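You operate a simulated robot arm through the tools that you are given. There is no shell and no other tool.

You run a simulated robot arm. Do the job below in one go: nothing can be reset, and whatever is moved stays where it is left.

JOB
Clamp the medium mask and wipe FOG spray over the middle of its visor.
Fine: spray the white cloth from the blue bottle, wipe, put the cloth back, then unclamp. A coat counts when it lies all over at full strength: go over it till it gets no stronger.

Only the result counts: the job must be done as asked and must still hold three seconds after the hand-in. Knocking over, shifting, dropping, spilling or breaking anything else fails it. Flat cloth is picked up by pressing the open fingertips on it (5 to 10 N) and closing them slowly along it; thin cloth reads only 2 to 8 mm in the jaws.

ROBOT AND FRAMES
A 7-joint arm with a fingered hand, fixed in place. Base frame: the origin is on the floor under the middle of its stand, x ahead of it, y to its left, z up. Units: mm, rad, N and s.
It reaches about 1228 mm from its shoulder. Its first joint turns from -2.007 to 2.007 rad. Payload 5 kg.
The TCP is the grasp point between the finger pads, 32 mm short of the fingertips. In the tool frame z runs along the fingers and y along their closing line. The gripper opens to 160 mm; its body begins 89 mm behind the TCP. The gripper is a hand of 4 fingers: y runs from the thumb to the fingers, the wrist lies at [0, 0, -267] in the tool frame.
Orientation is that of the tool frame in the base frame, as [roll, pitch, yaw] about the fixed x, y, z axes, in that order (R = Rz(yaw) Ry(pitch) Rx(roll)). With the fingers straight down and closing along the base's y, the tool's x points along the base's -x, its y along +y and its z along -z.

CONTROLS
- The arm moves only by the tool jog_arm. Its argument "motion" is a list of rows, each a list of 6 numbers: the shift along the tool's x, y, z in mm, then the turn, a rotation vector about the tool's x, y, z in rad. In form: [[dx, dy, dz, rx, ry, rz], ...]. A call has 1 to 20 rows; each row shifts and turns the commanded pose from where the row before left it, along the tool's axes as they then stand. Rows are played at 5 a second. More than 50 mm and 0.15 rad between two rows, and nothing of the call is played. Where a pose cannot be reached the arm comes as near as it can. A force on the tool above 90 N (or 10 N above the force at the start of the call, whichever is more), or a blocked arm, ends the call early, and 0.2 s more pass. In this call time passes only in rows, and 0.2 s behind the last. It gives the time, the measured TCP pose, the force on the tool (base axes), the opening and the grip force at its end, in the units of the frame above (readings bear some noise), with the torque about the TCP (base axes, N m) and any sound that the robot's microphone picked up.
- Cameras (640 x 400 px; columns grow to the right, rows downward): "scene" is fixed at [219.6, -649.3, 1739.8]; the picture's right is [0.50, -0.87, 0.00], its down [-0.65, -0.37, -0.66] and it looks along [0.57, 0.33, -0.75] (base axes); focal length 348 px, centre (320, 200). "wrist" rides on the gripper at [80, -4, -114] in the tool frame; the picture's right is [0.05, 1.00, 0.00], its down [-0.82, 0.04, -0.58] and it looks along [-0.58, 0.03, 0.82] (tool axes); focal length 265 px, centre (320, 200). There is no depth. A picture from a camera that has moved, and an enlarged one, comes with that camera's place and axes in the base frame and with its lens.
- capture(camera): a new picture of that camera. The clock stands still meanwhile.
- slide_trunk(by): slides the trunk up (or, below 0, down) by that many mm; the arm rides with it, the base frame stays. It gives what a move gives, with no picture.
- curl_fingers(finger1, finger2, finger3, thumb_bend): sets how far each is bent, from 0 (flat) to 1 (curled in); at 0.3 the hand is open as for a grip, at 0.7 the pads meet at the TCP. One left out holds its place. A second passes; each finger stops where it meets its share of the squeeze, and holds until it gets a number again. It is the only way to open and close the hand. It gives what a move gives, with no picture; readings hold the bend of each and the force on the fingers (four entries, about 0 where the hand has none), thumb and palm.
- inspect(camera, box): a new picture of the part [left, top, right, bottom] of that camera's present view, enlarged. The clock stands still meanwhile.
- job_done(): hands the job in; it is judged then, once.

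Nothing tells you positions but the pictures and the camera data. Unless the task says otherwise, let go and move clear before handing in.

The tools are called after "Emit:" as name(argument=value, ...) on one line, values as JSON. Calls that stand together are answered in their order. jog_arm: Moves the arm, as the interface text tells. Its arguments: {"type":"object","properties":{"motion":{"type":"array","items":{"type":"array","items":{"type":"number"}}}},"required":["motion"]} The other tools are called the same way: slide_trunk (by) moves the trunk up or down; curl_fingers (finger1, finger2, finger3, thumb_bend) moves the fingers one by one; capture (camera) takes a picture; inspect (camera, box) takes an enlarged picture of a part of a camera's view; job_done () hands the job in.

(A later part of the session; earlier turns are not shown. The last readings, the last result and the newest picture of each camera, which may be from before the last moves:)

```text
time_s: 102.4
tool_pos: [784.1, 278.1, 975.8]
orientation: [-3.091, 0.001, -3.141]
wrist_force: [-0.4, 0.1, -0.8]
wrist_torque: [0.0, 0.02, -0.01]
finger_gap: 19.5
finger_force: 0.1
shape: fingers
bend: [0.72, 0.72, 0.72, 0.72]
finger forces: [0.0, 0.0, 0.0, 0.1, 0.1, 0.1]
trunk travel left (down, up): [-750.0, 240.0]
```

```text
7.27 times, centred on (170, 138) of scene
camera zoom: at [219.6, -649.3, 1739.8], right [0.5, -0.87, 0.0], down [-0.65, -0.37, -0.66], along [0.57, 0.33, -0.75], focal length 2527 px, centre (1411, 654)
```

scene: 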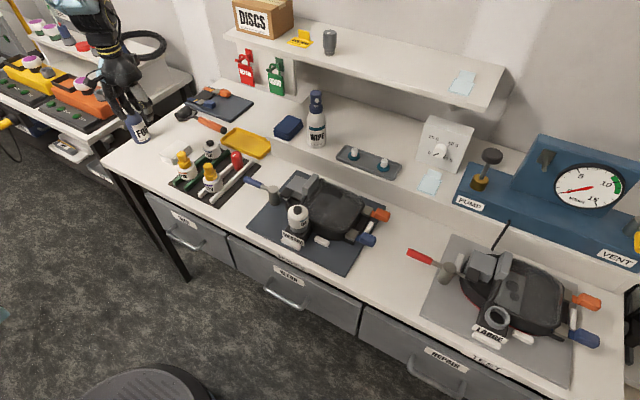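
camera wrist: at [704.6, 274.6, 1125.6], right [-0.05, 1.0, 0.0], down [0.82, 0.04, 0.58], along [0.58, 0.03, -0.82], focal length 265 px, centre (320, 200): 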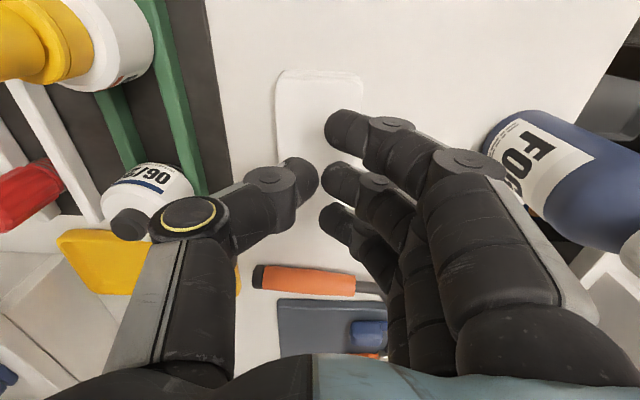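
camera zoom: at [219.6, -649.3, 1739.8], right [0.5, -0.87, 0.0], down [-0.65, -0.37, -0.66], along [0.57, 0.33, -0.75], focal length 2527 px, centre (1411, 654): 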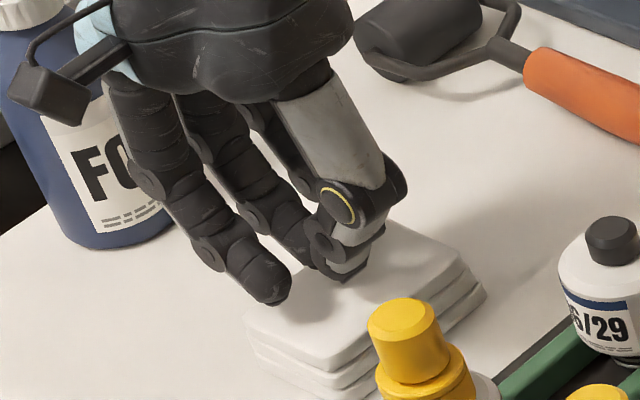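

Still no pinch. I'll rise, open the hand and look closely at the cloth, to see whether it has deformed or shifted at all.

Emit:
jog_arm(motion=[[0, 0, -30, -0.045, 0, 0], [0, 0, -30, 0, 0, 0], [25, 0, -20, 0, 0, 0], [25, 0, 0, 0, 0, 0]])

Emit:
curl_fingers(finger1=0.3, finger2=0.3, finger3=0.3, thumb_bend=0.3)

Emit:
capture(camera="wrist")

Emit:
inspect(camera="wrist", box=[250, 90, 390, 210])

Emit:
inspect(camera="scene", box=[150, 135, 200, 175])

```text
time_s: 103.4
tool_pos: [734.6, 280.2, 1056.2]
orientation: [-3.136, 0.0, -3.141]
wrist_force: [0.1, 0.6, 0.0]
wrist_torque: [-0.01, -0.03, 0.0]
finger_gap: 19.4
finger_force: 0.1
shape: fingers
bend: [0.72, 0.72, 0.72, 0.72]
finger forces: [0.0, 0.0, 0.0, 0.1, 0.0, 0.1]
trunk travel left (down, up): [-750.0, 240.0]
```

```text
time_s: 104.4
tool_pos: [734.8, 279.3, 1055.8]
orientation: [-3.138, -0.001, 3.141]
wrist_force: [0.3, 0.5, 0.2]
wrist_torque: [-0.01, 0.05, -0.01]
finger_gap: 169.7
finger_force: 0.1
shape: fingers
bend: [0.3, 0.3, 0.3, 0.3]
finger forces: [0.0, 0.0, 0.1, 0.0, 0.0, 0.0]
trunk travel left (down, up): [-750.0, 240.0]
```

```text
taken
camera wrist: at [656.2, 275.2, 1167.8], right [-0.05, 1.0, -0.01], down [0.82, 0.04, 0.58], along [0.58, 0.03, -0.82], focal length 265 px, centre (320, 200)
```

wrist: 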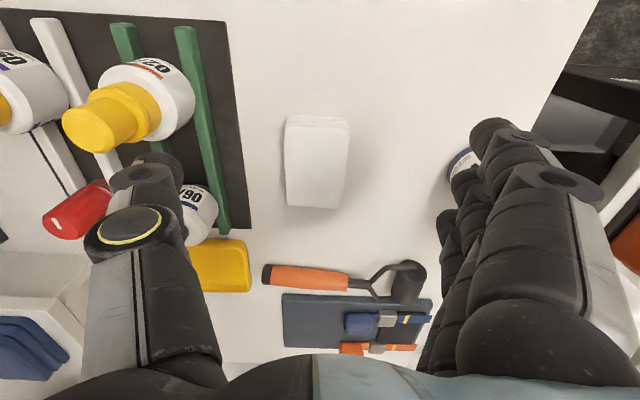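

```text
3.33 times, centred on (320, 150) of wrist
camera zoom: at [656.2, 275.2, 1167.8], right [-0.05, 1.0, -0.01], down [0.82, 0.04, 0.58], along [0.58, 0.03, -0.82], focal length 885 px, centre (320, 367)
```

zoom: 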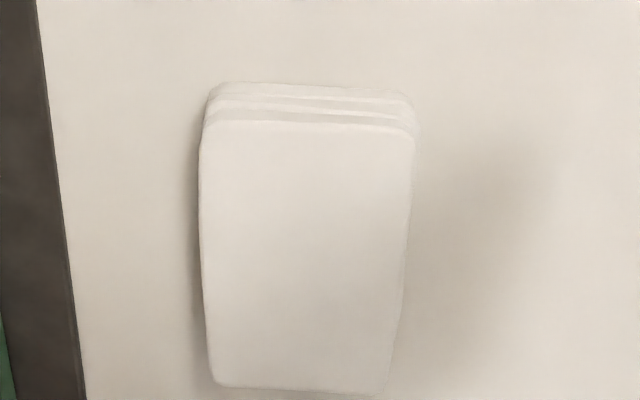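

```text
10.00 times, centred on (175, 155) of scene
camera zoom: at [219.6, -649.3, 1739.8], right [0.5, -0.87, 0.0], down [-0.65, -0.37, -0.66], along [0.57, 0.33, -0.75], focal length 3475 px, centre (1770, 650)
```

zoom: 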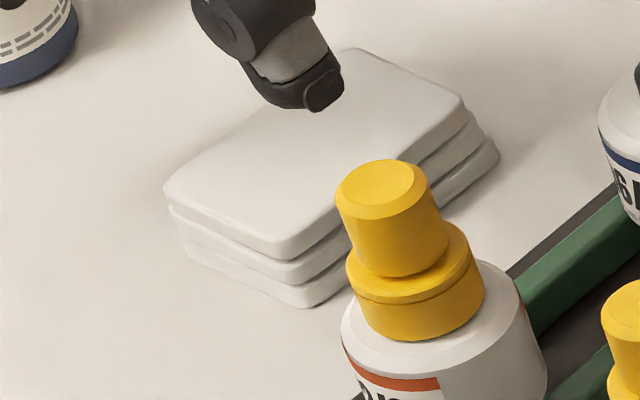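

The white cloths look like folded pads about 10 mm thick and 59 × 91 mm, centred at (790.6, 276.6), and the top one hasn't moved. I'll try gripping the top pad by its two long sides, with the tips only about 7 mm below its top face.

Emit:
curl_fingers(finger1=0.52, finger2=0.52, finger3=0.52, thumb_bend=0.52)

Emit:
jog_arm(motion=[[-26, -2, 20, 0, 0, 0], [-26, -1, 20, 0, 0, 0], [0, 0, 20, 0, 0, 0]])

Emit:
capture(camera="wrist")

Emit:
inspect(camera="scene", box=[140, 110, 200, 165])

```text
time_s: 105.4
tool_pos: [736.2, 278.4, 1055.7]
orientation: [-3.136, -0.001, -3.141]
wrist_force: [-0.2, 0.4, 0.3]
wrist_torque: [-0.02, 0.04, 0.0]
finger_gap: 84.3
finger_force: 0.0
shape: fingers
bend: [0.52, 0.52, 0.52, 0.52]
finger forces: [0.1, 0.1, 0.0, 0.0, 0.0, 0.0]
trunk travel left (down, up): [-750.0, 240.0]
```

```text
time_s: 106.2
tool_pos: [785.9, 276.3, 996.8]
orientation: [-3.134, -0.001, 3.141]
wrist_force: [-0.3, -0.8, -0.6]
wrist_torque: [-0.02, 0.02, 0.0]
finger_gap: 84.4
finger_force: 0.0
shape: fingers
bend: [0.52, 0.52, 0.52, 0.52]
finger forces: [0.1, 0.0, 0.0, 0.0, 0.1, 0.1]
trunk travel left (down, up): [-750.0, 240.0]
```

```text
taken
camera wrist: at [707.5, 274.5, 1108.5], right [-0.05, 1.0, -0.01], down [0.82, 0.05, 0.58], along [0.58, 0.03, -0.82], focal length 265 px, centre (320, 200)
```

wrist: 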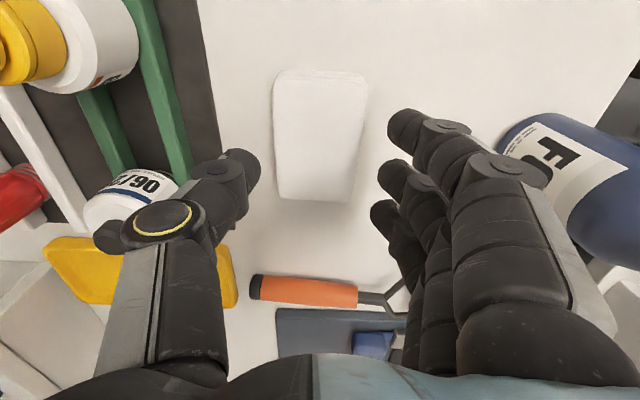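

```text
7.27 times, centred on (170, 138) of scene
camera zoom: at [219.6, -649.3, 1739.8], right [0.5, -0.87, 0.0], down [-0.65, -0.37, -0.66], along [0.57, 0.33, -0.75], focal length 2527 px, centre (1411, 654)
```

zoom: 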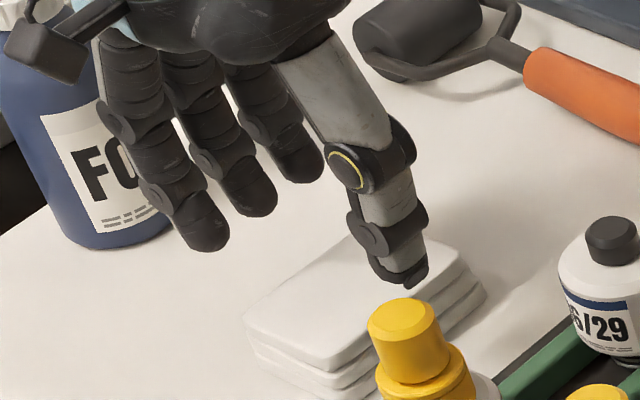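

Emit:
jog_arm(motion=[[0, 0.3, 14, 0, 0, 0], [0, 0, 12, 0, 0, 0], [0, 0, 6, 0, 0, 0]])

Emit:
inspect(camera="wrist", box=[220, 80, 440, 240])

Emit:
inspect(camera="scene", box=[140, 110, 200, 165])

```text
time_s: 107.0
tool_pos: [785.3, 276.8, 963.7]
orientation: [-3.137, -0.001, 3.14]
wrist_force: [-0.3, 0.1, 0.3]
wrist_torque: [0.02, 0.0, 0.0]
finger_gap: 84.4
finger_force: 0.2
shape: fingers
bend: [0.52, 0.52, 0.52, 0.52]
finger forces: [0.0, 0.0, 0.0, 0.0, 0.0, 0.1]
trunk travel left (down, up): [-750.0, 240.0]
```

```text
2.50 times, centred on (330, 160) of wrist
camera zoom: at [706.4, 274.1, 1075.5], right [-0.05, 1.0, -0.01], down [0.82, 0.04, 0.58], along [0.58, 0.02, -0.82], focal length 664 px, centre (295, 300)
```

zoom: 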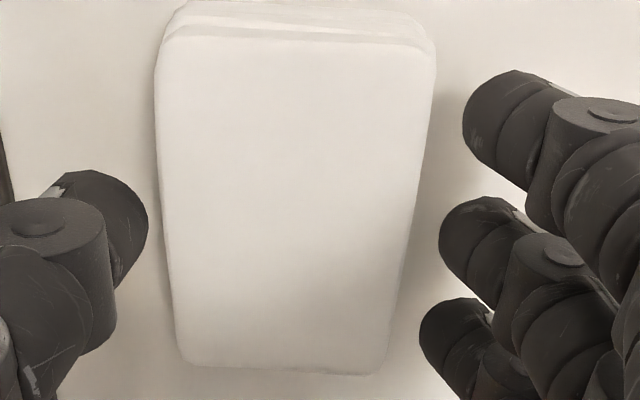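

```text
7.27 times, centred on (170, 138) of scene
camera zoom: at [219.6, -649.3, 1739.8], right [0.5, -0.87, 0.0], down [-0.65, -0.37, -0.66], along [0.57, 0.33, -0.75], focal length 2527 px, centre (1411, 654)
```

zoom: 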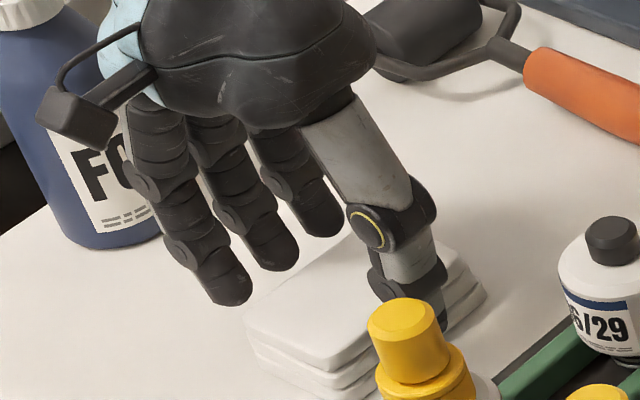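

Emit:
curl_fingers(finger1=0.54, finger2=0.54, finger3=0.54, thumb_bend=0.54)

Emit:
curl_fingers(finger1=0.55, finger2=0.55, finger3=0.55, thumb_bend=0.55)

Emit:
curl_fingers(finger1=0.56, finger2=0.56, finger3=0.56, thumb_bend=0.56)

```text
time_s: 108.0
tool_pos: [785.3, 278.0, 964.3]
orientation: [-3.136, 0.001, -3.14]
wrist_force: [0.4, -1.2, -0.6]
wrist_torque: [-0.03, -0.04, 0.0]
finger_gap: 76.7
finger_force: 0.3
shape: fingers
bend: [0.54, 0.54, 0.54, 0.54]
finger forces: [0.0, 0.1, 0.0, 0.1, 0.3, 0.1]
trunk travel left (down, up): [-750.0, 240.0]
```

```text
time_s: 109.0
tool_pos: [784.6, 277.9, 963.7]
orientation: [-3.137, 0.0, -3.14]
wrist_force: [-0.4, 0.4, 1.0]
wrist_torque: [0.03, 0.0, 0.05]
finger_gap: 75.1
finger_force: 1.6
shape: fingers
bend: [0.54, 0.54, 0.54, 0.54]
finger forces: [0.5, 0.5, 0.4, 0.0, 1.1, 0.0]
trunk travel left (down, up): [-750.0, 240.0]
```

```text
time_s: 110.0
tool_pos: [784.8, 277.7, 964.1]
orientation: [-3.135, 0.0, 3.141]
wrist_force: [0.2, -0.7, -0.4]
wrist_torque: [-0.01, -0.01, 0.0]
finger_gap: 74.5
finger_force: 2.9
shape: fingers
bend: [0.55, 0.55, 0.55, 0.55]
finger forces: [0.9, 0.9, 1.0, 0.0, 2.6, 0.0]
trunk travel left (down, up): [-750.0, 240.0]
```

Both sides touch the pad evenly. I'll squeeze slightly more and try a small lift.

Emit:
curl_fingers(finger1=0.58, finger2=0.58, finger3=0.58, thumb_bend=0.58)

Emit:
jog_arm(motion=[[0, 0, -2, 0, 0, 0], [0, 0, -3, 0, 0, 0]])

Emit:
inspect(camera="wrist", box=[220, 80, 440, 240])

Emit:
inspect(camera="scene", box=[140, 110, 200, 165])

```text
time_s: 111.0
tool_pos: [785.3, 277.2, 964.1]
orientation: [-3.137, -0.001, 3.14]
wrist_force: [-0.9, 0.6, 0.9]
wrist_torque: [-0.01, 0.03, -0.02]
finger_gap: 73.8
finger_force: 3.9
shape: fingers
bend: [0.55, 0.55, 0.55, 0.55]
finger forces: [1.6, 1.5, 1.5, 0.0, 4.2, 0.0]
trunk travel left (down, up): [-750.0, 240.0]
```

```text
time_s: 111.6
tool_pos: [785.5, 277.1, 968.0]
orientation: [-3.137, 0.0, -3.141]
wrist_force: [-0.3, -0.5, -0.3]
wrist_torque: [-0.02, -0.02, 0.03]
finger_gap: 73.8
finger_force: 4.3
shape: fingers
bend: [0.55, 0.55, 0.55, 0.55]
finger forces: [1.5, 1.4, 1.2, 0.1, 4.0, 0.0]
trunk travel left (down, up): [-750.0, 240.0]
```

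```text
2.50 times, centred on (330, 160) of wrist
camera zoom: at [705.8, 273.8, 1080.5], right [-0.05, 1.0, -0.01], down [0.82, 0.04, 0.58], along [0.58, 0.03, -0.82], focal length 664 px, centre (295, 300)
```

zoom: 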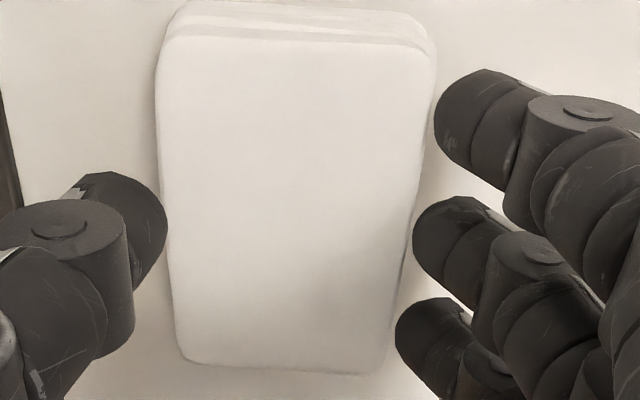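

```text
7.27 times, centred on (170, 138) of scene
camera zoom: at [219.6, -649.3, 1739.8], right [0.5, -0.87, 0.0], down [-0.65, -0.37, -0.66], along [0.57, 0.33, -0.75], focal length 2527 px, centre (1411, 654)
```

zoom: 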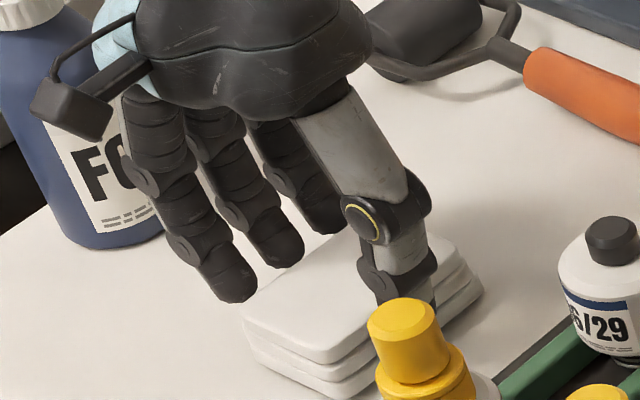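

The top pad lifts with the hand. I'll firm up the grip and raise it clear.

Emit:
curl_fingers(finger1=0.62, finger2=0.62, finger3=0.62, thumb_bend=0.62)

Emit:
jog_arm(motion=[[0, 0, -5, 0, 0, 0], [0, 0, -10, 0, 0, 0], [0, 0, -15, 0, 0, 0]])

Emit:
inspect(camera="wrist", box=[220, 80, 440, 240])

Emit:
inspect(camera="scene", box=[140, 110, 200, 165])

```text
time_s: 112.6
tool_pos: [785.4, 278.0, 969.1]
orientation: [-3.137, 0.001, -3.141]
wrist_force: [-0.2, 1.3, 6.0]
wrist_torque: [-0.12, -0.01, 0.02]
finger_gap: 58.9
finger_force: 7.6
shape: fingers
bend: [0.59, 0.6, 0.6, 0.6]
finger forces: [2.7, 2.6, 2.5, 0.0, 8.5, 0.1]
trunk travel left (down, up): [-750.0, 240.0]
```

```text
time_s: 113.4
tool_pos: [785.1, 277.4, 999.3]
orientation: [-3.137, -0.001, 3.141]
wrist_force: [-0.2, 0.1, 0.0]
wrist_torque: [0.03, -0.03, 0.01]
finger_gap: 58.4
finger_force: 6.9
shape: fingers
bend: [0.6, 0.6, 0.6, 0.6]
finger forces: [2.4, 2.1, 2.2, 0.0, 8.1, 0.0]
trunk travel left (down, up): [-750.0, 240.0]
```

```text
2.50 times, centred on (330, 160) of wrist
camera zoom: at [705.7, 273.3, 1110.8], right [-0.05, 1.0, -0.01], down [0.82, 0.05, 0.58], along [0.58, 0.03, -0.82], focal length 664 px, centre (295, 300)
```

zoom: 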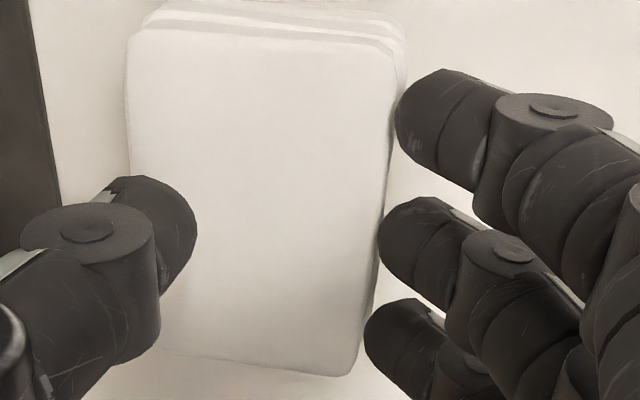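

```text
7.27 times, centred on (170, 138) of scene
camera zoom: at [219.6, -649.3, 1739.8], right [0.5, -0.87, 0.0], down [-0.65, -0.37, -0.66], along [0.57, 0.33, -0.75], focal length 2527 px, centre (1411, 654)
```

zoom: 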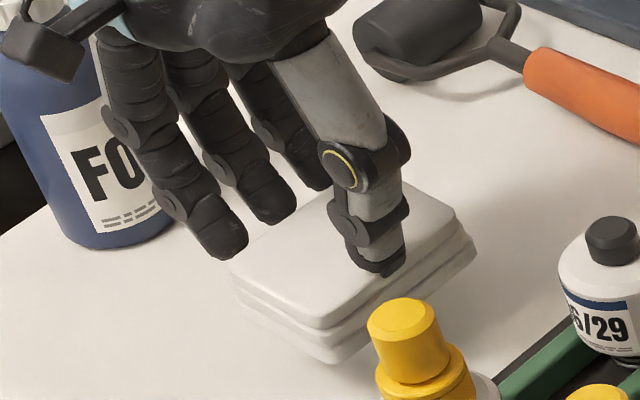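

The whole block rises in one piece, so the "stack" is a single folded cloth about 59 × 91 × 30 mm. I'll set it back down, then take a deeper, more centred grip with fingers 2, 3 and the thumb, leaving finger 1 free to press the pump.

Emit:
jog_arm(motion=[[0, 0, 15, 0, 0, 0], [0, 0, 10, 0, 0, 0], [0, 0, 4, 0, 0, 0]])

Emit:
jog_arm(motion=[[0, 0, 2, 0, 0, 0], [0, 0, 2, 0, 0, 0]])

Emit:
capture(camera="wrist")

Emit:
inspect(camera="scene", box=[140, 110, 200, 165])

```text
time_s: 114.2
tool_pos: [785.6, 275.9, 969.0]
orientation: [-3.137, -0.001, 3.141]
wrist_force: [-0.9, 0.5, 3.4]
wrist_torque: [-0.14, 0.0, 0.02]
finger_gap: 58.6
finger_force: 7.2
shape: fingers
bend: [0.6, 0.6, 0.6, 0.6]
finger forces: [2.2, 2.2, 2.2, 0.1, 8.2, 0.0]
trunk travel left (down, up): [-750.0, 240.0]
```

```text
time_s: 114.8
tool_pos: [786.1, 277.6, 967.5]
orientation: [-3.137, 0.003, 3.141]
wrist_force: [1.2, 1.8, 19.5]
wrist_torque: [-0.64, -0.06, 0.01]
finger_gap: 58.3
finger_force: 17.0
shape: fingers
bend: [0.59, 0.59, 0.59, 0.61]
finger forces: [3.6, 3.5, 3.4, 0.1, 23.5, 0.1]
trunk travel left (down, up): [-750.0, 240.0]
```

```text
taken
camera wrist: at [706.2, 273.5, 1079.1], right [-0.05, 1.0, 0.0], down [0.81, 0.04, 0.58], along [0.58, 0.03, -0.81], focal length 265 px, centre (320, 200)
```

wrist: 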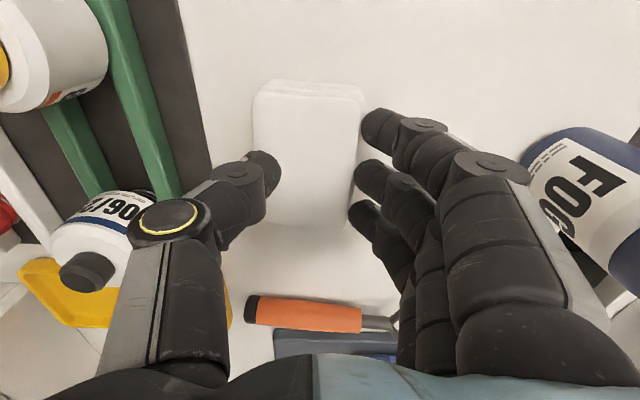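

```text
7.27 times, centred on (170, 138) of scene
camera zoom: at [219.6, -649.3, 1739.8], right [0.5, -0.87, 0.0], down [-0.65, -0.37, -0.66], along [0.57, 0.33, -0.75], focal length 2527 px, centre (1411, 654)
```

zoom: 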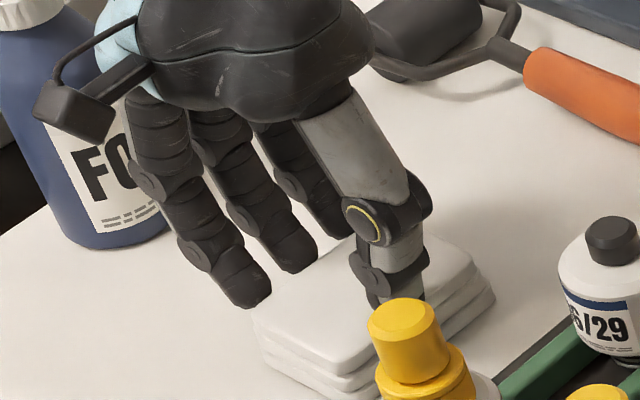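

Emit:
jog_arm(motion=[[0, 0, -2, 0, 0, 0]])

Emit:
curl_fingers(finger1=0.5, finger2=0.5, finger3=0.5, thumb_bend=0.5)

Emit:
jog_arm(motion=[[0, 0, -20, 0, 0, 0], [10, 0, -25, 0, 0, 0], [20, 0, -25, 0, 0, 0], [20, 0, -10, 0, 0, 0]])

Emit:
capture(camera="wrist")

Emit:
inspect(camera="wrist", box=[250, 90, 390, 210])

Emit:
inspect(camera="scene", box=[150, 135, 200, 175])

```text
time_s: 115.2
tool_pos: [784.5, 276.0, 968.0]
orientation: [-3.136, 0.002, -3.141]
wrist_force: [5.4, 3.4, 13.8]
wrist_torque: [-0.27, -0.2, 0.18]
finger_gap: 58.8
finger_force: 15.1
shape: fingers
bend: [0.59, 0.59, 0.59, 0.61]
finger forces: [3.5, 3.6, 3.7, 0.1, 19.7, 0.0]
trunk travel left (down, up): [-750.0, 240.0]
```

```text
time_s: 116.2
tool_pos: [783.8, 276.2, 966.9]
orientation: [-3.137, 0.0, 3.141]
wrist_force: [-0.5, -0.3, 0.0]
wrist_torque: [-0.02, -0.02, 0.02]
finger_gap: 91.7
finger_force: 0.1
shape: fingers
bend: [0.5, 0.5, 0.5, 0.5]
finger forces: [0.0, 0.0, 0.0, 0.0, 0.0, 0.1]
trunk travel left (down, up): [-750.0, 240.0]
```

```text
time_s: 117.2
tool_pos: [734.0, 276.8, 1047.5]
orientation: [-3.137, 0.0, 3.14]
wrist_force: [-0.8, 0.0, -0.2]
wrist_torque: [0.01, -0.01, -0.01]
finger_gap: 91.6
finger_force: 0.0
shape: fingers
bend: [0.5, 0.5, 0.5, 0.5]
finger forces: [0.1, 0.1, 0.0, 0.0, 0.0, 0.0]
trunk travel left (down, up): [-750.0, 240.0]
```

```text
taken
camera wrist: at [654.8, 274.0, 1159.2], right [-0.05, 1.0, -0.01], down [0.82, 0.04, 0.58], along [0.58, 0.03, -0.82], focal length 265 px, centre (320, 200)
```

wrist: 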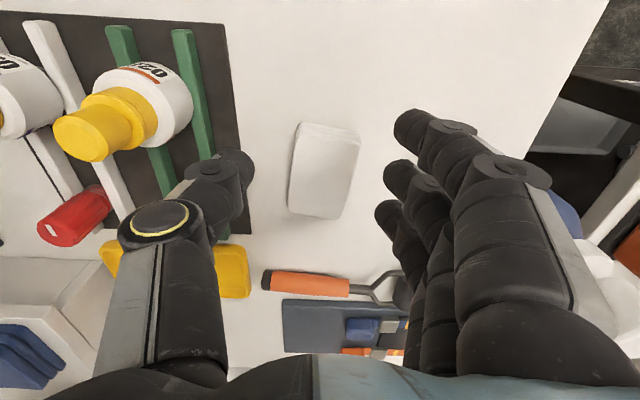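

```text
3.33 times, centred on (320, 150) of wrist
camera zoom: at [654.8, 274.0, 1159.2], right [-0.05, 1.0, -0.01], down [0.82, 0.04, 0.58], along [0.58, 0.03, -0.82], focal length 885 px, centre (320, 367)
```

zoom: 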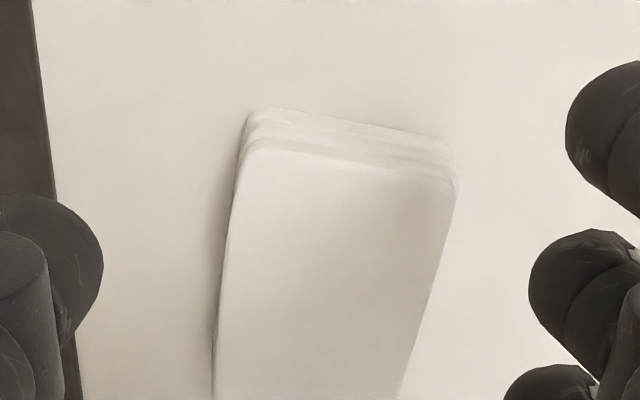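

```text
10.00 times, centred on (175, 155) of scene
camera zoom: at [219.6, -649.3, 1739.8], right [0.5, -0.87, 0.0], down [-0.65, -0.37, -0.66], along [0.57, 0.33, -0.75], focal length 3475 px, centre (1770, 650)
```

zoom: 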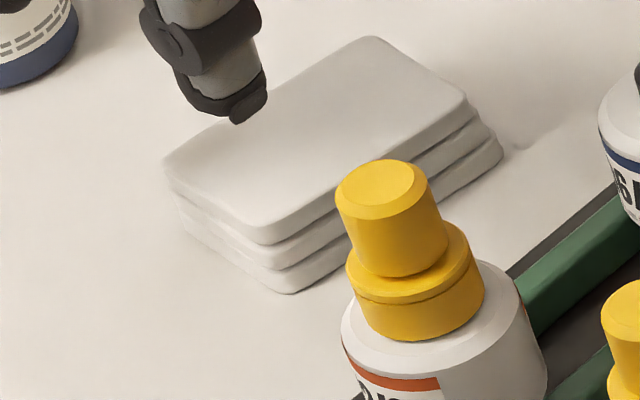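

The cloth now lies at about (796, 284), turned some 5.5° clockwise; it started at (790.6, 276.6) with no turn. I'll line the hand up with it and grip lower on its sides with fingers 1, 3 and the thumb, keeping finger 2 open at 0.3 to press the pump.

Emit:
curl_fingers(finger1=0.5, finger2=0.3, finger3=0.5, thumb_bend=0.5)

Emit:
jog_arm(motion=[[0, 0, 0, 0, 0, 0.096], [-29, 6.5, 20, 0, 0, 0], [-28, 6.5, 20, 0, 0, 0], [0, 0, 15, 0, 0, 0]])

Emit:
capture(camera="wrist")

Emit:
inspect(camera="scene", box=[130, 90, 210, 165])

```text
time_s: 118.2
tool_pos: [735.5, 277.6, 1046.2]
orientation: [-3.136, 0.0, 3.14]
wrist_force: [0.6, -0.5, 0.0]
wrist_torque: [0.02, 0.0, 0.02]
finger_gap: 91.7
finger_force: 0.0
shape: fingers
bend: [0.5, 0.3, 0.5, 0.5]
finger forces: [0.1, 0.0, 0.1, 0.1, 0.0, 0.0]
trunk travel left (down, up): [-750.0, 240.0]
```

```text
time_s: 119.2
tool_pos: [793.9, 285.4, 991.4]
orientation: [-3.135, -0.001, 3.045]
wrist_force: [-0.6, 1.0, -0.4]
wrist_torque: [-0.03, 0.01, 0.0]
finger_gap: 91.6
finger_force: 0.1
shape: fingers
bend: [0.5, 0.3, 0.5, 0.5]
finger forces: [0.1, 0.0, 0.0, 0.0, 0.1, 0.0]
trunk travel left (down, up): [-750.0, 240.0]
```

```text
taken
camera wrist: at [714.2, 290.3, 1103.4], right [0.04, 1.0, -0.01], down [0.82, -0.03, 0.58], along [0.58, -0.03, -0.82], focal length 265 px, centre (320, 200)
```

wrist: 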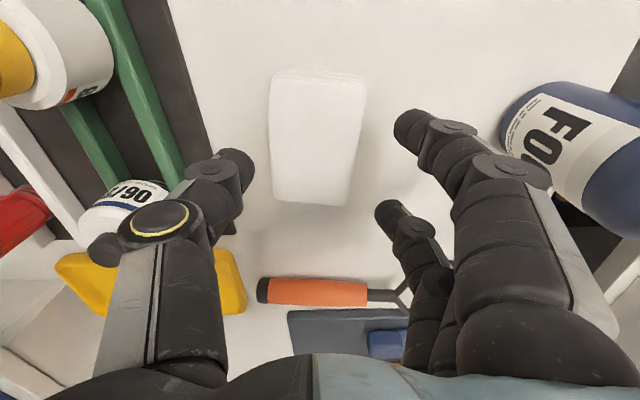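

```text
5.33 times, centred on (170, 128) of scene
camera zoom: at [219.6, -649.3, 1739.8], right [0.5, -0.87, 0.0], down [-0.65, -0.37, -0.66], along [0.57, 0.33, -0.75], focal length 1853 px, centre (1120, 587)
```

zoom: 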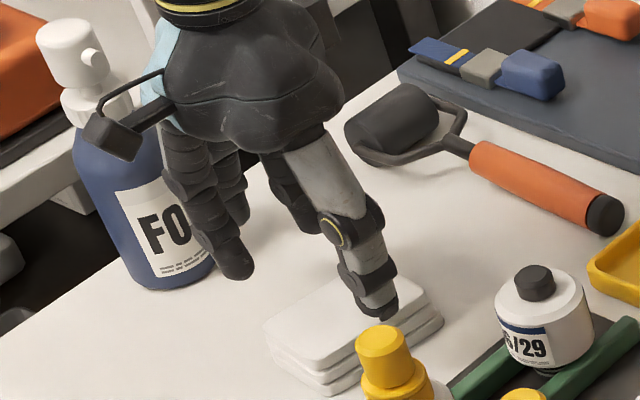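

Emit:
jog_arm(motion=[[0, 0, 15, 0, 0, 0], [0, 0, 12, 0, 0, 0], [0, 0, 8, 0, 0, 0], [0, 0, 4, 0, 0, 0]])

Emit:
curl_fingers(finger1=0.53, finger3=0.53, thumb_bend=0.53)

Emit:
inspect(camera="wrist", box=[220, 60, 440, 240])

```text
time_s: 120.2
tool_pos: [792.7, 283.5, 952.8]
orientation: [-3.136, 0.0, 3.047]
wrist_force: [0.7, 0.7, -0.9]
wrist_torque: [0.0, -0.02, 0.0]
finger_gap: 91.8
finger_force: 0.1
shape: fingers
bend: [0.5, 0.3, 0.5, 0.5]
finger forces: [0.0, 0.0, 0.0, 0.0, 0.1, 0.0]
trunk travel left (down, up): [-750.0, 240.0]
```

```text
time_s: 121.2
tool_pos: [794.3, 283.6, 954.0]
orientation: [-3.135, -0.001, 3.046]
wrist_force: [1.1, 0.9, 0.3]
wrist_torque: [-0.01, -0.02, 0.03]
finger_gap: 80.7
finger_force: 0.0
shape: fingers
bend: [0.53, 0.3, 0.53, 0.53]
finger forces: [0.0, 0.1, 0.0, 0.1, 0.2, 0.0]
trunk travel left (down, up): [-750.0, 240.0]
```

```text
2.22 times, centred on (330, 150) of wrist
camera zoom: at [714.7, 288.0, 1065.3], right [0.04, 1.0, -0.01], down [0.82, -0.03, 0.58], along [0.58, -0.03, -0.82], focal length 590 px, centre (298, 311)
```

zoom: 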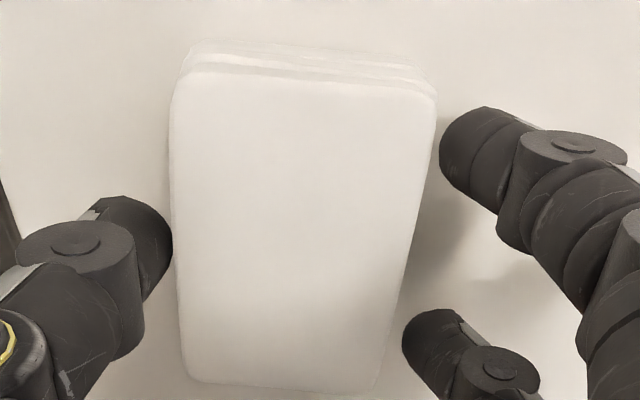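

Emit:
curl_fingers(finger1=0.56, finger3=0.56, thumb_bend=0.55)

Emit:
curl_fingers(finger1=0.6, finger3=0.6, thumb_bend=0.58)

Emit:
inspect(camera="wrist", box=[220, 60, 440, 240])

```text
time_s: 122.2
tool_pos: [794.3, 284.4, 953.7]
orientation: [-3.135, 0.0, 3.044]
wrist_force: [-0.4, 0.2, -0.2]
wrist_torque: [-0.04, 0.0, 0.02]
finger_gap: 76.5
finger_force: 2.5
shape: fingers
bend: [0.54, 0.3, 0.55, 0.54]
finger forces: [1.6, 0.1, 0.9, 0.0, 2.5, 0.1]
trunk travel left (down, up): [-750.0, 240.0]
```

```text
time_s: 123.2
tool_pos: [794.3, 283.9, 954.1]
orientation: [-3.136, -0.001, 3.046]
wrist_force: [1.0, 0.5, 0.7]
wrist_torque: [0.01, -0.06, 0.0]
finger_gap: 75.2
finger_force: 7.8
shape: fingers
bend: [0.56, 0.3, 0.56, 0.55]
finger forces: [4.1, 0.1, 3.4, 0.0, 7.3, 0.0]
trunk travel left (down, up): [-750.0, 240.0]
```

```text
2.22 times, centred on (330, 150) of wrist
camera zoom: at [714.7, 288.0, 1065.3], right [0.04, 1.0, -0.01], down [0.82, -0.03, 0.58], along [0.58, -0.03, -0.82], focal length 590 px, centre (298, 311)
```

zoom: 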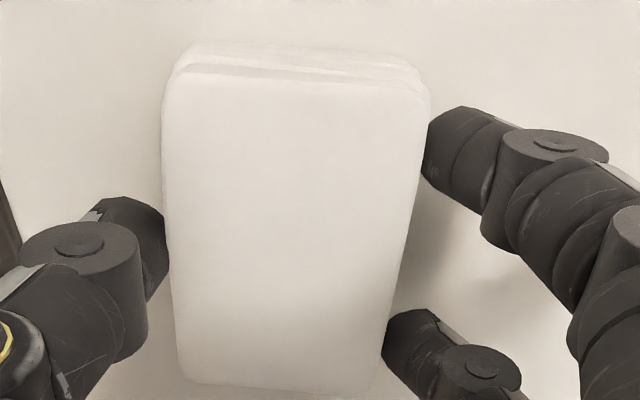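

A solid side grip: 4.1 and 3.4 N against the thumb's 7.3 N. I'll lift and check that it holds.

Emit:
jog_arm(motion=[[0, 0, -5, 0, 0, 0], [0, 0, -10, 0, 0, 0], [0, 0, -20, 0, 0, 0], [0, 0, -30, 0, 0, 0]])

Emit:
inspect(camera="wrist", box=[220, 60, 440, 240])

Emit:
inspect(camera="scene", box=[120, 70, 220, 170])

```text
time_s: 124.2
tool_pos: [792.5, 282.3, 1019.9]
orientation: [-3.135, -0.001, 3.045]
wrist_force: [-0.1, -0.1, -0.9]
wrist_torque: [0.0, -0.06, -0.01]
finger_gap: 74.9
finger_force: 7.8
shape: fingers
bend: [0.56, 0.3, 0.56, 0.55]
finger forces: [4.1, 0.0, 3.5, 0.0, 7.5, 0.0]
trunk travel left (down, up): [-750.0, 240.0]
```

```text
2.22 times, centred on (330, 150) of wrist
camera zoom: at [712.2, 287.9, 1130.9], right [0.04, 1.0, -0.01], down [0.82, -0.03, 0.58], along [0.58, -0.03, -0.82], focal length 590 px, centre (298, 311)
```

zoom: 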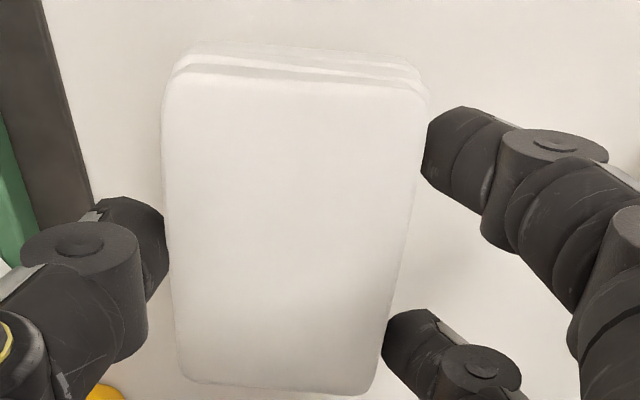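

```text
4.00 times, centred on (170, 120) of scene
camera zoom: at [219.6, -649.3, 1739.8], right [0.5, -0.87, 0.0], down [-0.65, -0.37, -0.66], along [0.57, 0.33, -0.75], focal length 1390 px, centre (920, 520)
```

zoom: 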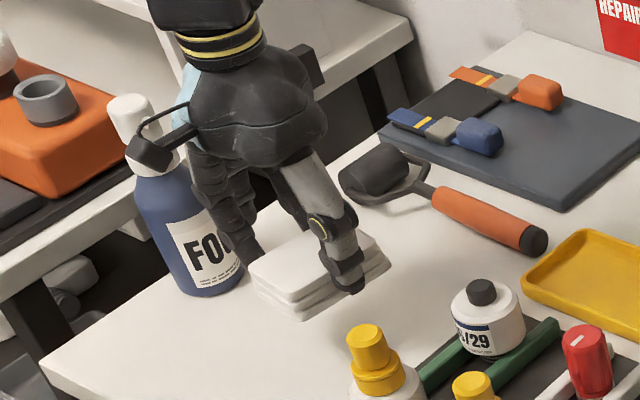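

The cloth is held firmly. Now I'll go up and over, so that finger 2's tip comes above the FOG pump head, staying well above it.

Emit:
jog_arm(motion=[[0, 0, -40, 0, 0, 0], [0, 0, -40, 0, 0, 0], [0, 0, -40, 0, 0, 0], [0, 0, -40, 0, 0, 0], [7.7, 25, 0, 0, 0, 0], [7.7, 25, 0, 0, 0, 0], [7.7, 25, 0, 0, 0, 0]])

Emit:
capture(camera="wrist")

Emit:
inspect(camera="scene", box=[80, 40, 200, 150])

```text
time_s: 125.8
tool_pos: [778.0, 364.5, 1178.0]
orientation: [-3.135, -0.001, 3.046]
wrist_force: [0.3, 0.4, -0.8]
wrist_torque: [-0.08, 0.01, -0.04]
finger_gap: 75.3
finger_force: 7.1
shape: fingers
bend: [0.56, 0.3, 0.57, 0.55]
finger forces: [4.2, 0.0, 3.4, 0.0, 7.5, 0.0]
trunk travel left (down, up): [-750.0, 240.0]
```

```text
taken
camera wrist: at [698.7, 368.0, 1289.2], right [0.04, 1.0, -0.01], down [0.82, -0.03, 0.58], along [0.58, -0.03, -0.82], focal length 265 px, centre (320, 200)
```

wrist: 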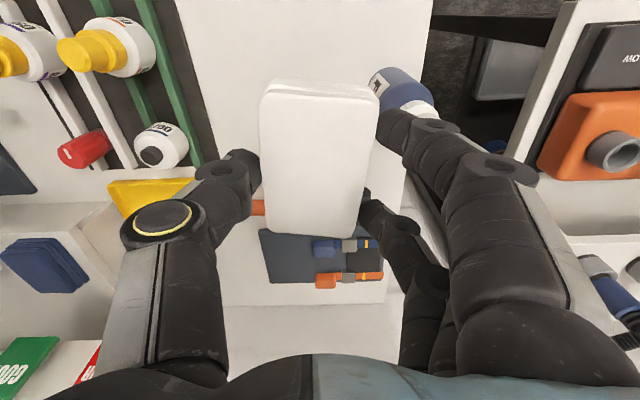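

```text
3.64 times, centred on (140, 95) of scene
camera zoom: at [219.6, -649.3, 1739.8], right [0.5, -0.87, 0.0], down [-0.65, -0.37, -0.66], along [0.57, 0.33, -0.75], focal length 1264 px, centre (974, 582)
```

zoom: 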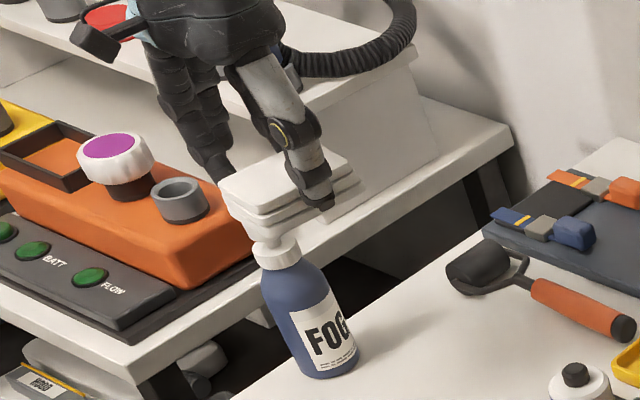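

Emit:
inspect(camera="scene", box=[85, 50, 155, 115])

Emit:
inspect(camera="wrist", box=[340, 50, 500, 250])

```text
6.15 times, centred on (120, 82) of scene
camera zoom: at [219.6, -649.3, 1739.8], right [0.5, -0.87, 0.0], down [-0.65, -0.37, -0.66], along [0.57, 0.33, -0.75], focal length 2138 px, centre (1551, 923)
```

zoom: 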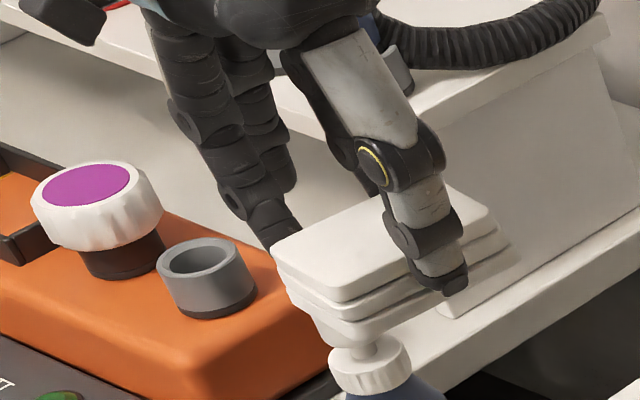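

```text
2.00 times, centred on (420, 150) of wrist
camera zoom: at [698.7, 368.0, 1289.2], right [0.04, 1.0, -0.01], down [0.82, -0.03, 0.58], along [0.58, -0.03, -0.82], focal length 531 px, centre (120, 300)
```

zoom: 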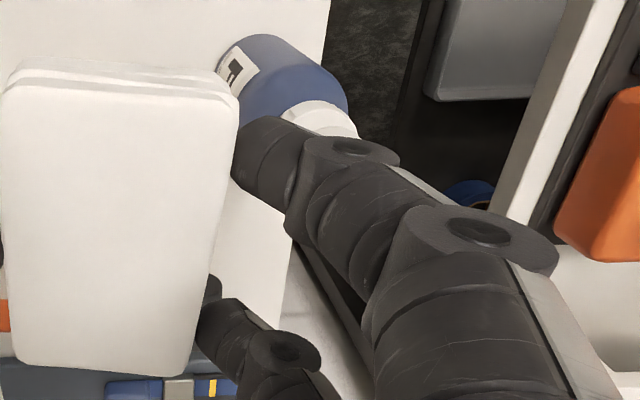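

Finger 2's tip appears exactly where I calculated, about (791, 458, 1144), right over the pump head at about (790, 456, 1083). I'll lower in stages and feel for contact.

Emit:
jog_arm(motion=[[0, -2, 20, 0, 0, 0], [0, 0, 20, 0, 0, 0], [0, 0, 10, 0, 0, 0]])

Emit:
inspect(camera="scene", box=[85, 60, 165, 140])

```text
time_s: 126.6
tool_pos: [778.3, 361.2, 1127.8]
orientation: [-3.137, 0.0, 3.046]
wrist_force: [0.1, -0.5, -0.9]
wrist_torque: [-0.03, 0.02, 0.0]
finger_gap: 75.0
finger_force: 7.8
shape: fingers
bend: [0.56, 0.3, 0.57, 0.55]
finger forces: [4.1, 0.0, 3.4, 0.1, 7.5, 0.0]
trunk travel left (down, up): [-750.0, 240.0]
```

```text
5.00 times, centred on (125, 100) of scene
camera zoom: at [219.6, -649.3, 1739.8], right [0.5, -0.87, 0.0], down [-0.65, -0.37, -0.66], along [0.57, 0.33, -0.75], focal length 1737 px, centre (1295, 700)
```

zoom: 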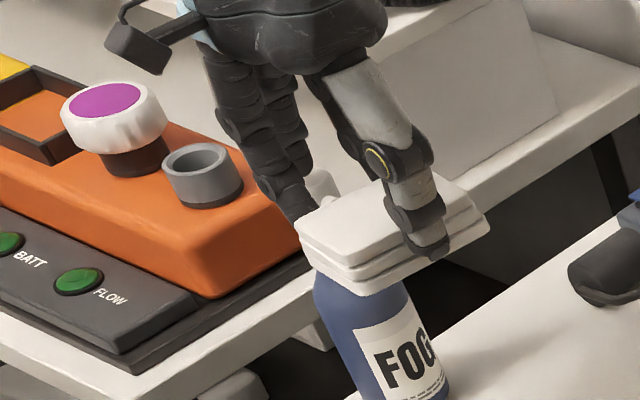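

Emit:
inspect(camera="scene", box=[108, 78, 140, 108])

```text
13.33 times, centred on (124, 93) of scene
camera zoom: at [219.6, -649.3, 1739.8], right [0.5, -0.87, 0.0], down [-0.65, -0.37, -0.66], along [0.57, 0.33, -0.75], focal length 4633 px, centre (2933, 1627)
```

zoom: 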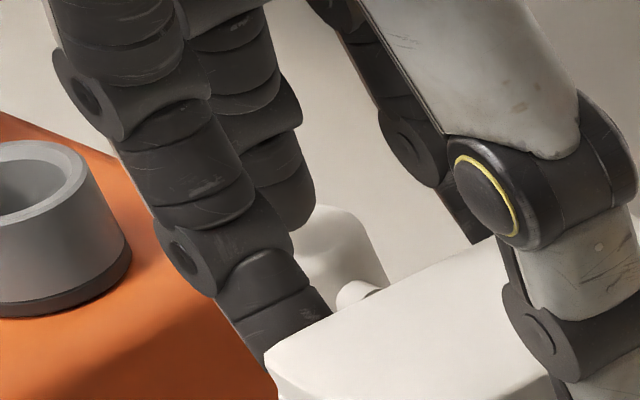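

Finger 2's tip is right above the pump head, and the nozzle points at the cloth. I'll go down in 2 mm steps.

Emit:
jog_arm(motion=[[0, 0, 2, 0, 0, 0], [0, 0, 2, 0, 0, 0]])

Emit:
jog_arm(motion=[[0, 0, 2, 0, 0, 0]])

Emit:
jog_arm(motion=[[0, 0, 2, 0, 0, 0]])

```text
time_s: 127.2
tool_pos: [777.0, 358.1, 1124.3]
orientation: [-3.136, 0.0, 3.045]
wrist_force: [0.3, 0.7, -0.1]
wrist_torque: [0.01, -0.03, 0.01]
finger_gap: 75.1
finger_force: 7.5
shape: fingers
bend: [0.56, 0.3, 0.57, 0.55]
finger forces: [4.1, 0.0, 3.3, 0.0, 7.6, 0.0]
trunk travel left (down, up): [-750.0, 240.0]
```

```text
time_s: 127.6
tool_pos: [776.2, 360.0, 1121.1]
orientation: [-3.136, 0.001, 3.045]
wrist_force: [-1.2, -0.3, -0.3]
wrist_torque: [0.02, 0.04, -0.02]
finger_gap: 75.1
finger_force: 7.7
shape: fingers
bend: [0.56, 0.3, 0.57, 0.55]
finger forces: [4.0, 0.1, 3.3, 0.0, 7.5, 0.0]
trunk travel left (down, up): [-750.0, 240.0]
```

```text
time_s: 128.0
tool_pos: [777.3, 359.1, 1121.1]
orientation: [-3.136, 0.0, 3.045]
wrist_force: [1.0, 0.6, 0.3]
wrist_torque: [0.05, -0.05, -0.05]
finger_gap: 75.2
finger_force: 8.3
shape: fingers
bend: [0.56, 0.3, 0.57, 0.55]
finger forces: [4.0, 0.8, 3.4, 0.0, 7.4, 0.0]
trunk travel left (down, up): [-750.0, 240.0]
```

Finger 2 just touches the head (0.8 N). I'll press on in small steps and listen for the spray.

Emit:
jog_arm(motion=[[0, 0, 1.5, 0, 0, 0], [0, 0, 1.5, 0, 0, 0]])

Emit:
inspect(camera="scene", box=[108, 78, 140, 108])

```text
time_s: 128.6
tool_pos: [777.6, 358.8, 1117.9]
orientation: [-3.137, 0.0, 3.047]
wrist_force: [0.1, -0.6, 0.3]
wrist_torque: [0.16, 0.02, -0.03]
finger_gap: 75.2
finger_force: 8.8
shape: fingers
bend: [0.56, 0.3, 0.57, 0.55]
finger forces: [4.1, 1.9, 3.3, 0.0, 7.4, 0.0]
trunk travel left (down, up): [-750.0, 240.0]
```

```text
13.33 times, centred on (124, 93) of scene
camera zoom: at [219.6, -649.3, 1739.8], right [0.5, -0.87, 0.0], down [-0.65, -0.37, -0.66], along [0.57, 0.33, -0.75], focal length 4633 px, centre (2933, 1627)
```

zoom: 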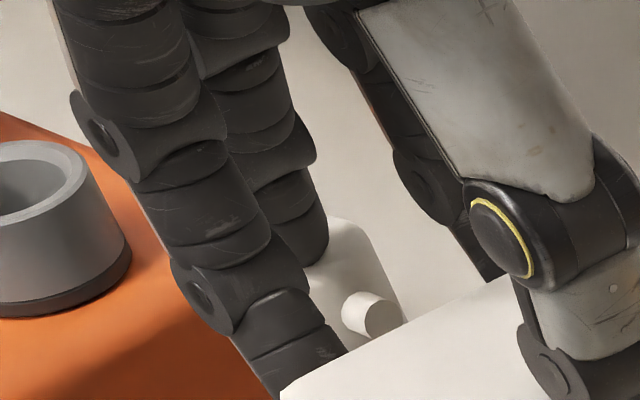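

The finger sits on the head, and the nozzle faces the cloth about 40 mm away. I'll keep pressing.

Emit:
jog_arm(motion=[[0, 0, 1.5, 0, 0, 0], [0, 0, 1.5, 0, 0, 0]])

Emit:
jog_arm(motion=[[0, 0, 1.5, 0, 0, 0], [0, 0, 1.5, 0, 0, 0]])

```text
time_s: 129.2
tool_pos: [777.4, 359.2, 1114.5]
orientation: [-3.136, 0.0, 3.044]
wrist_force: [1.0, -0.6, 1.9]
wrist_torque: [0.23, -0.03, -0.05]
finger_gap: 75.0
finger_force: 9.1
shape: fingers
bend: [0.56, 0.3, 0.57, 0.55]
finger forces: [4.0, 3.1, 3.4, 0.0, 7.5, 0.0]
trunk travel left (down, up): [-750.0, 240.0]
heard: click
```

```text
time_s: 129.8
tool_pos: [777.4, 359.9, 1111.3]
orientation: [-3.137, 0.0, 3.046]
wrist_force: [0.9, -1.0, 3.5]
wrist_torque: [0.35, -0.07, -0.06]
finger_gap: 75.0
finger_force: 9.5
shape: fingers
bend: [0.56, 0.3, 0.57, 0.55]
finger forces: [4.1, 4.6, 3.4, 0.1, 7.5, 0.1]
trunk travel left (down, up): [-750.0, 240.0]
```

I heard a click, so the pump fired. I'll check the cloth and release the head for another stroke.

Emit:
inspect(camera="scene", box=[100, 75, 170, 140])

Emit:
capture(camera="wrist")

Emit:
jog_arm(motion=[[0, 0, -3, 0, 0, 0], [0, 0, -3, 0, 0, 0], [0, 0, -3, 0, 0, 0], [0, 0, -1, 0, 0, 0]])

Emit:
inspect(camera="scene", box=[100, 75, 170, 140])

```text
6.15 times, centred on (135, 108) of scene
camera zoom: at [219.6, -649.3, 1739.8], right [0.5, -0.87, 0.0], down [-0.65, -0.37, -0.66], along [0.57, 0.33, -0.75], focal length 2138 px, centre (1458, 769)
```

zoom: 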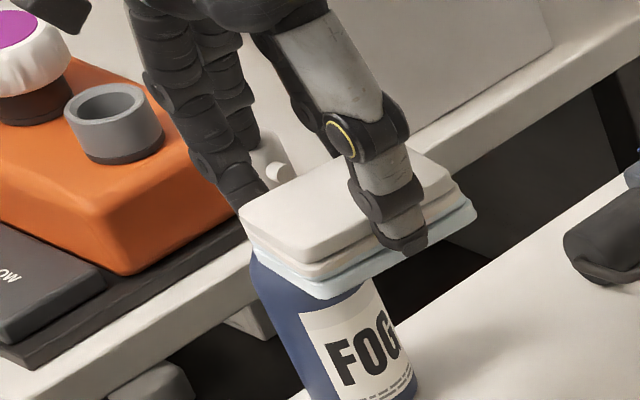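

```text
taken
camera wrist: at [697.9, 363.7, 1222.7], right [0.05, 1.0, -0.01], down [0.82, -0.03, 0.58], along [0.58, -0.03, -0.82], focal length 265 px, centre (320, 200)
```

wrist: 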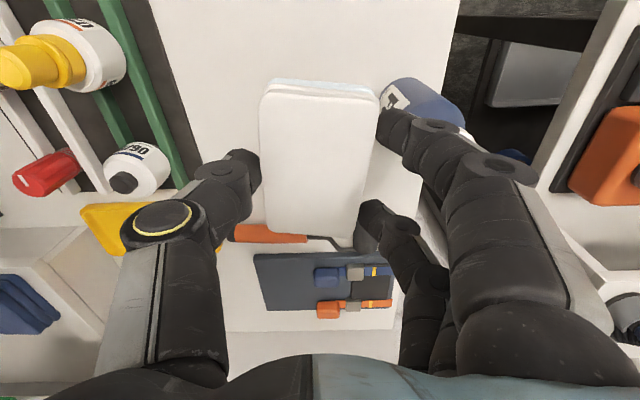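

```text
time_s: 130.8
tool_pos: [777.7, 359.9, 1120.1]
orientation: [-3.138, 0.0, 3.046]
wrist_force: [0.4, 0.2, 0.5]
wrist_torque: [0.05, 0.0, -0.01]
finger_gap: 75.1
finger_force: 7.7
shape: fingers
bend: [0.56, 0.3, 0.57, 0.55]
finger forces: [4.1, 0.4, 3.3, 0.0, 7.5, 0.0]
trunk travel left (down, up): [-750.0, 240.0]
```

```text
6.15 times, centred on (135, 108) of scene
camera zoom: at [219.6, -649.3, 1739.8], right [0.5, -0.87, 0.0], down [-0.65, -0.37, -0.66], along [0.57, 0.33, -0.75], focal length 2138 px, centre (1458, 769)
```

zoom: 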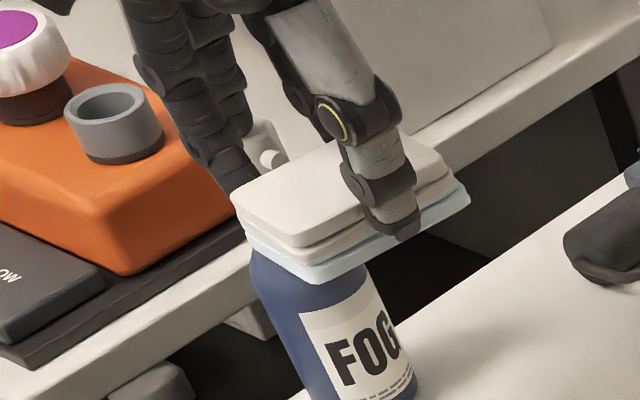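

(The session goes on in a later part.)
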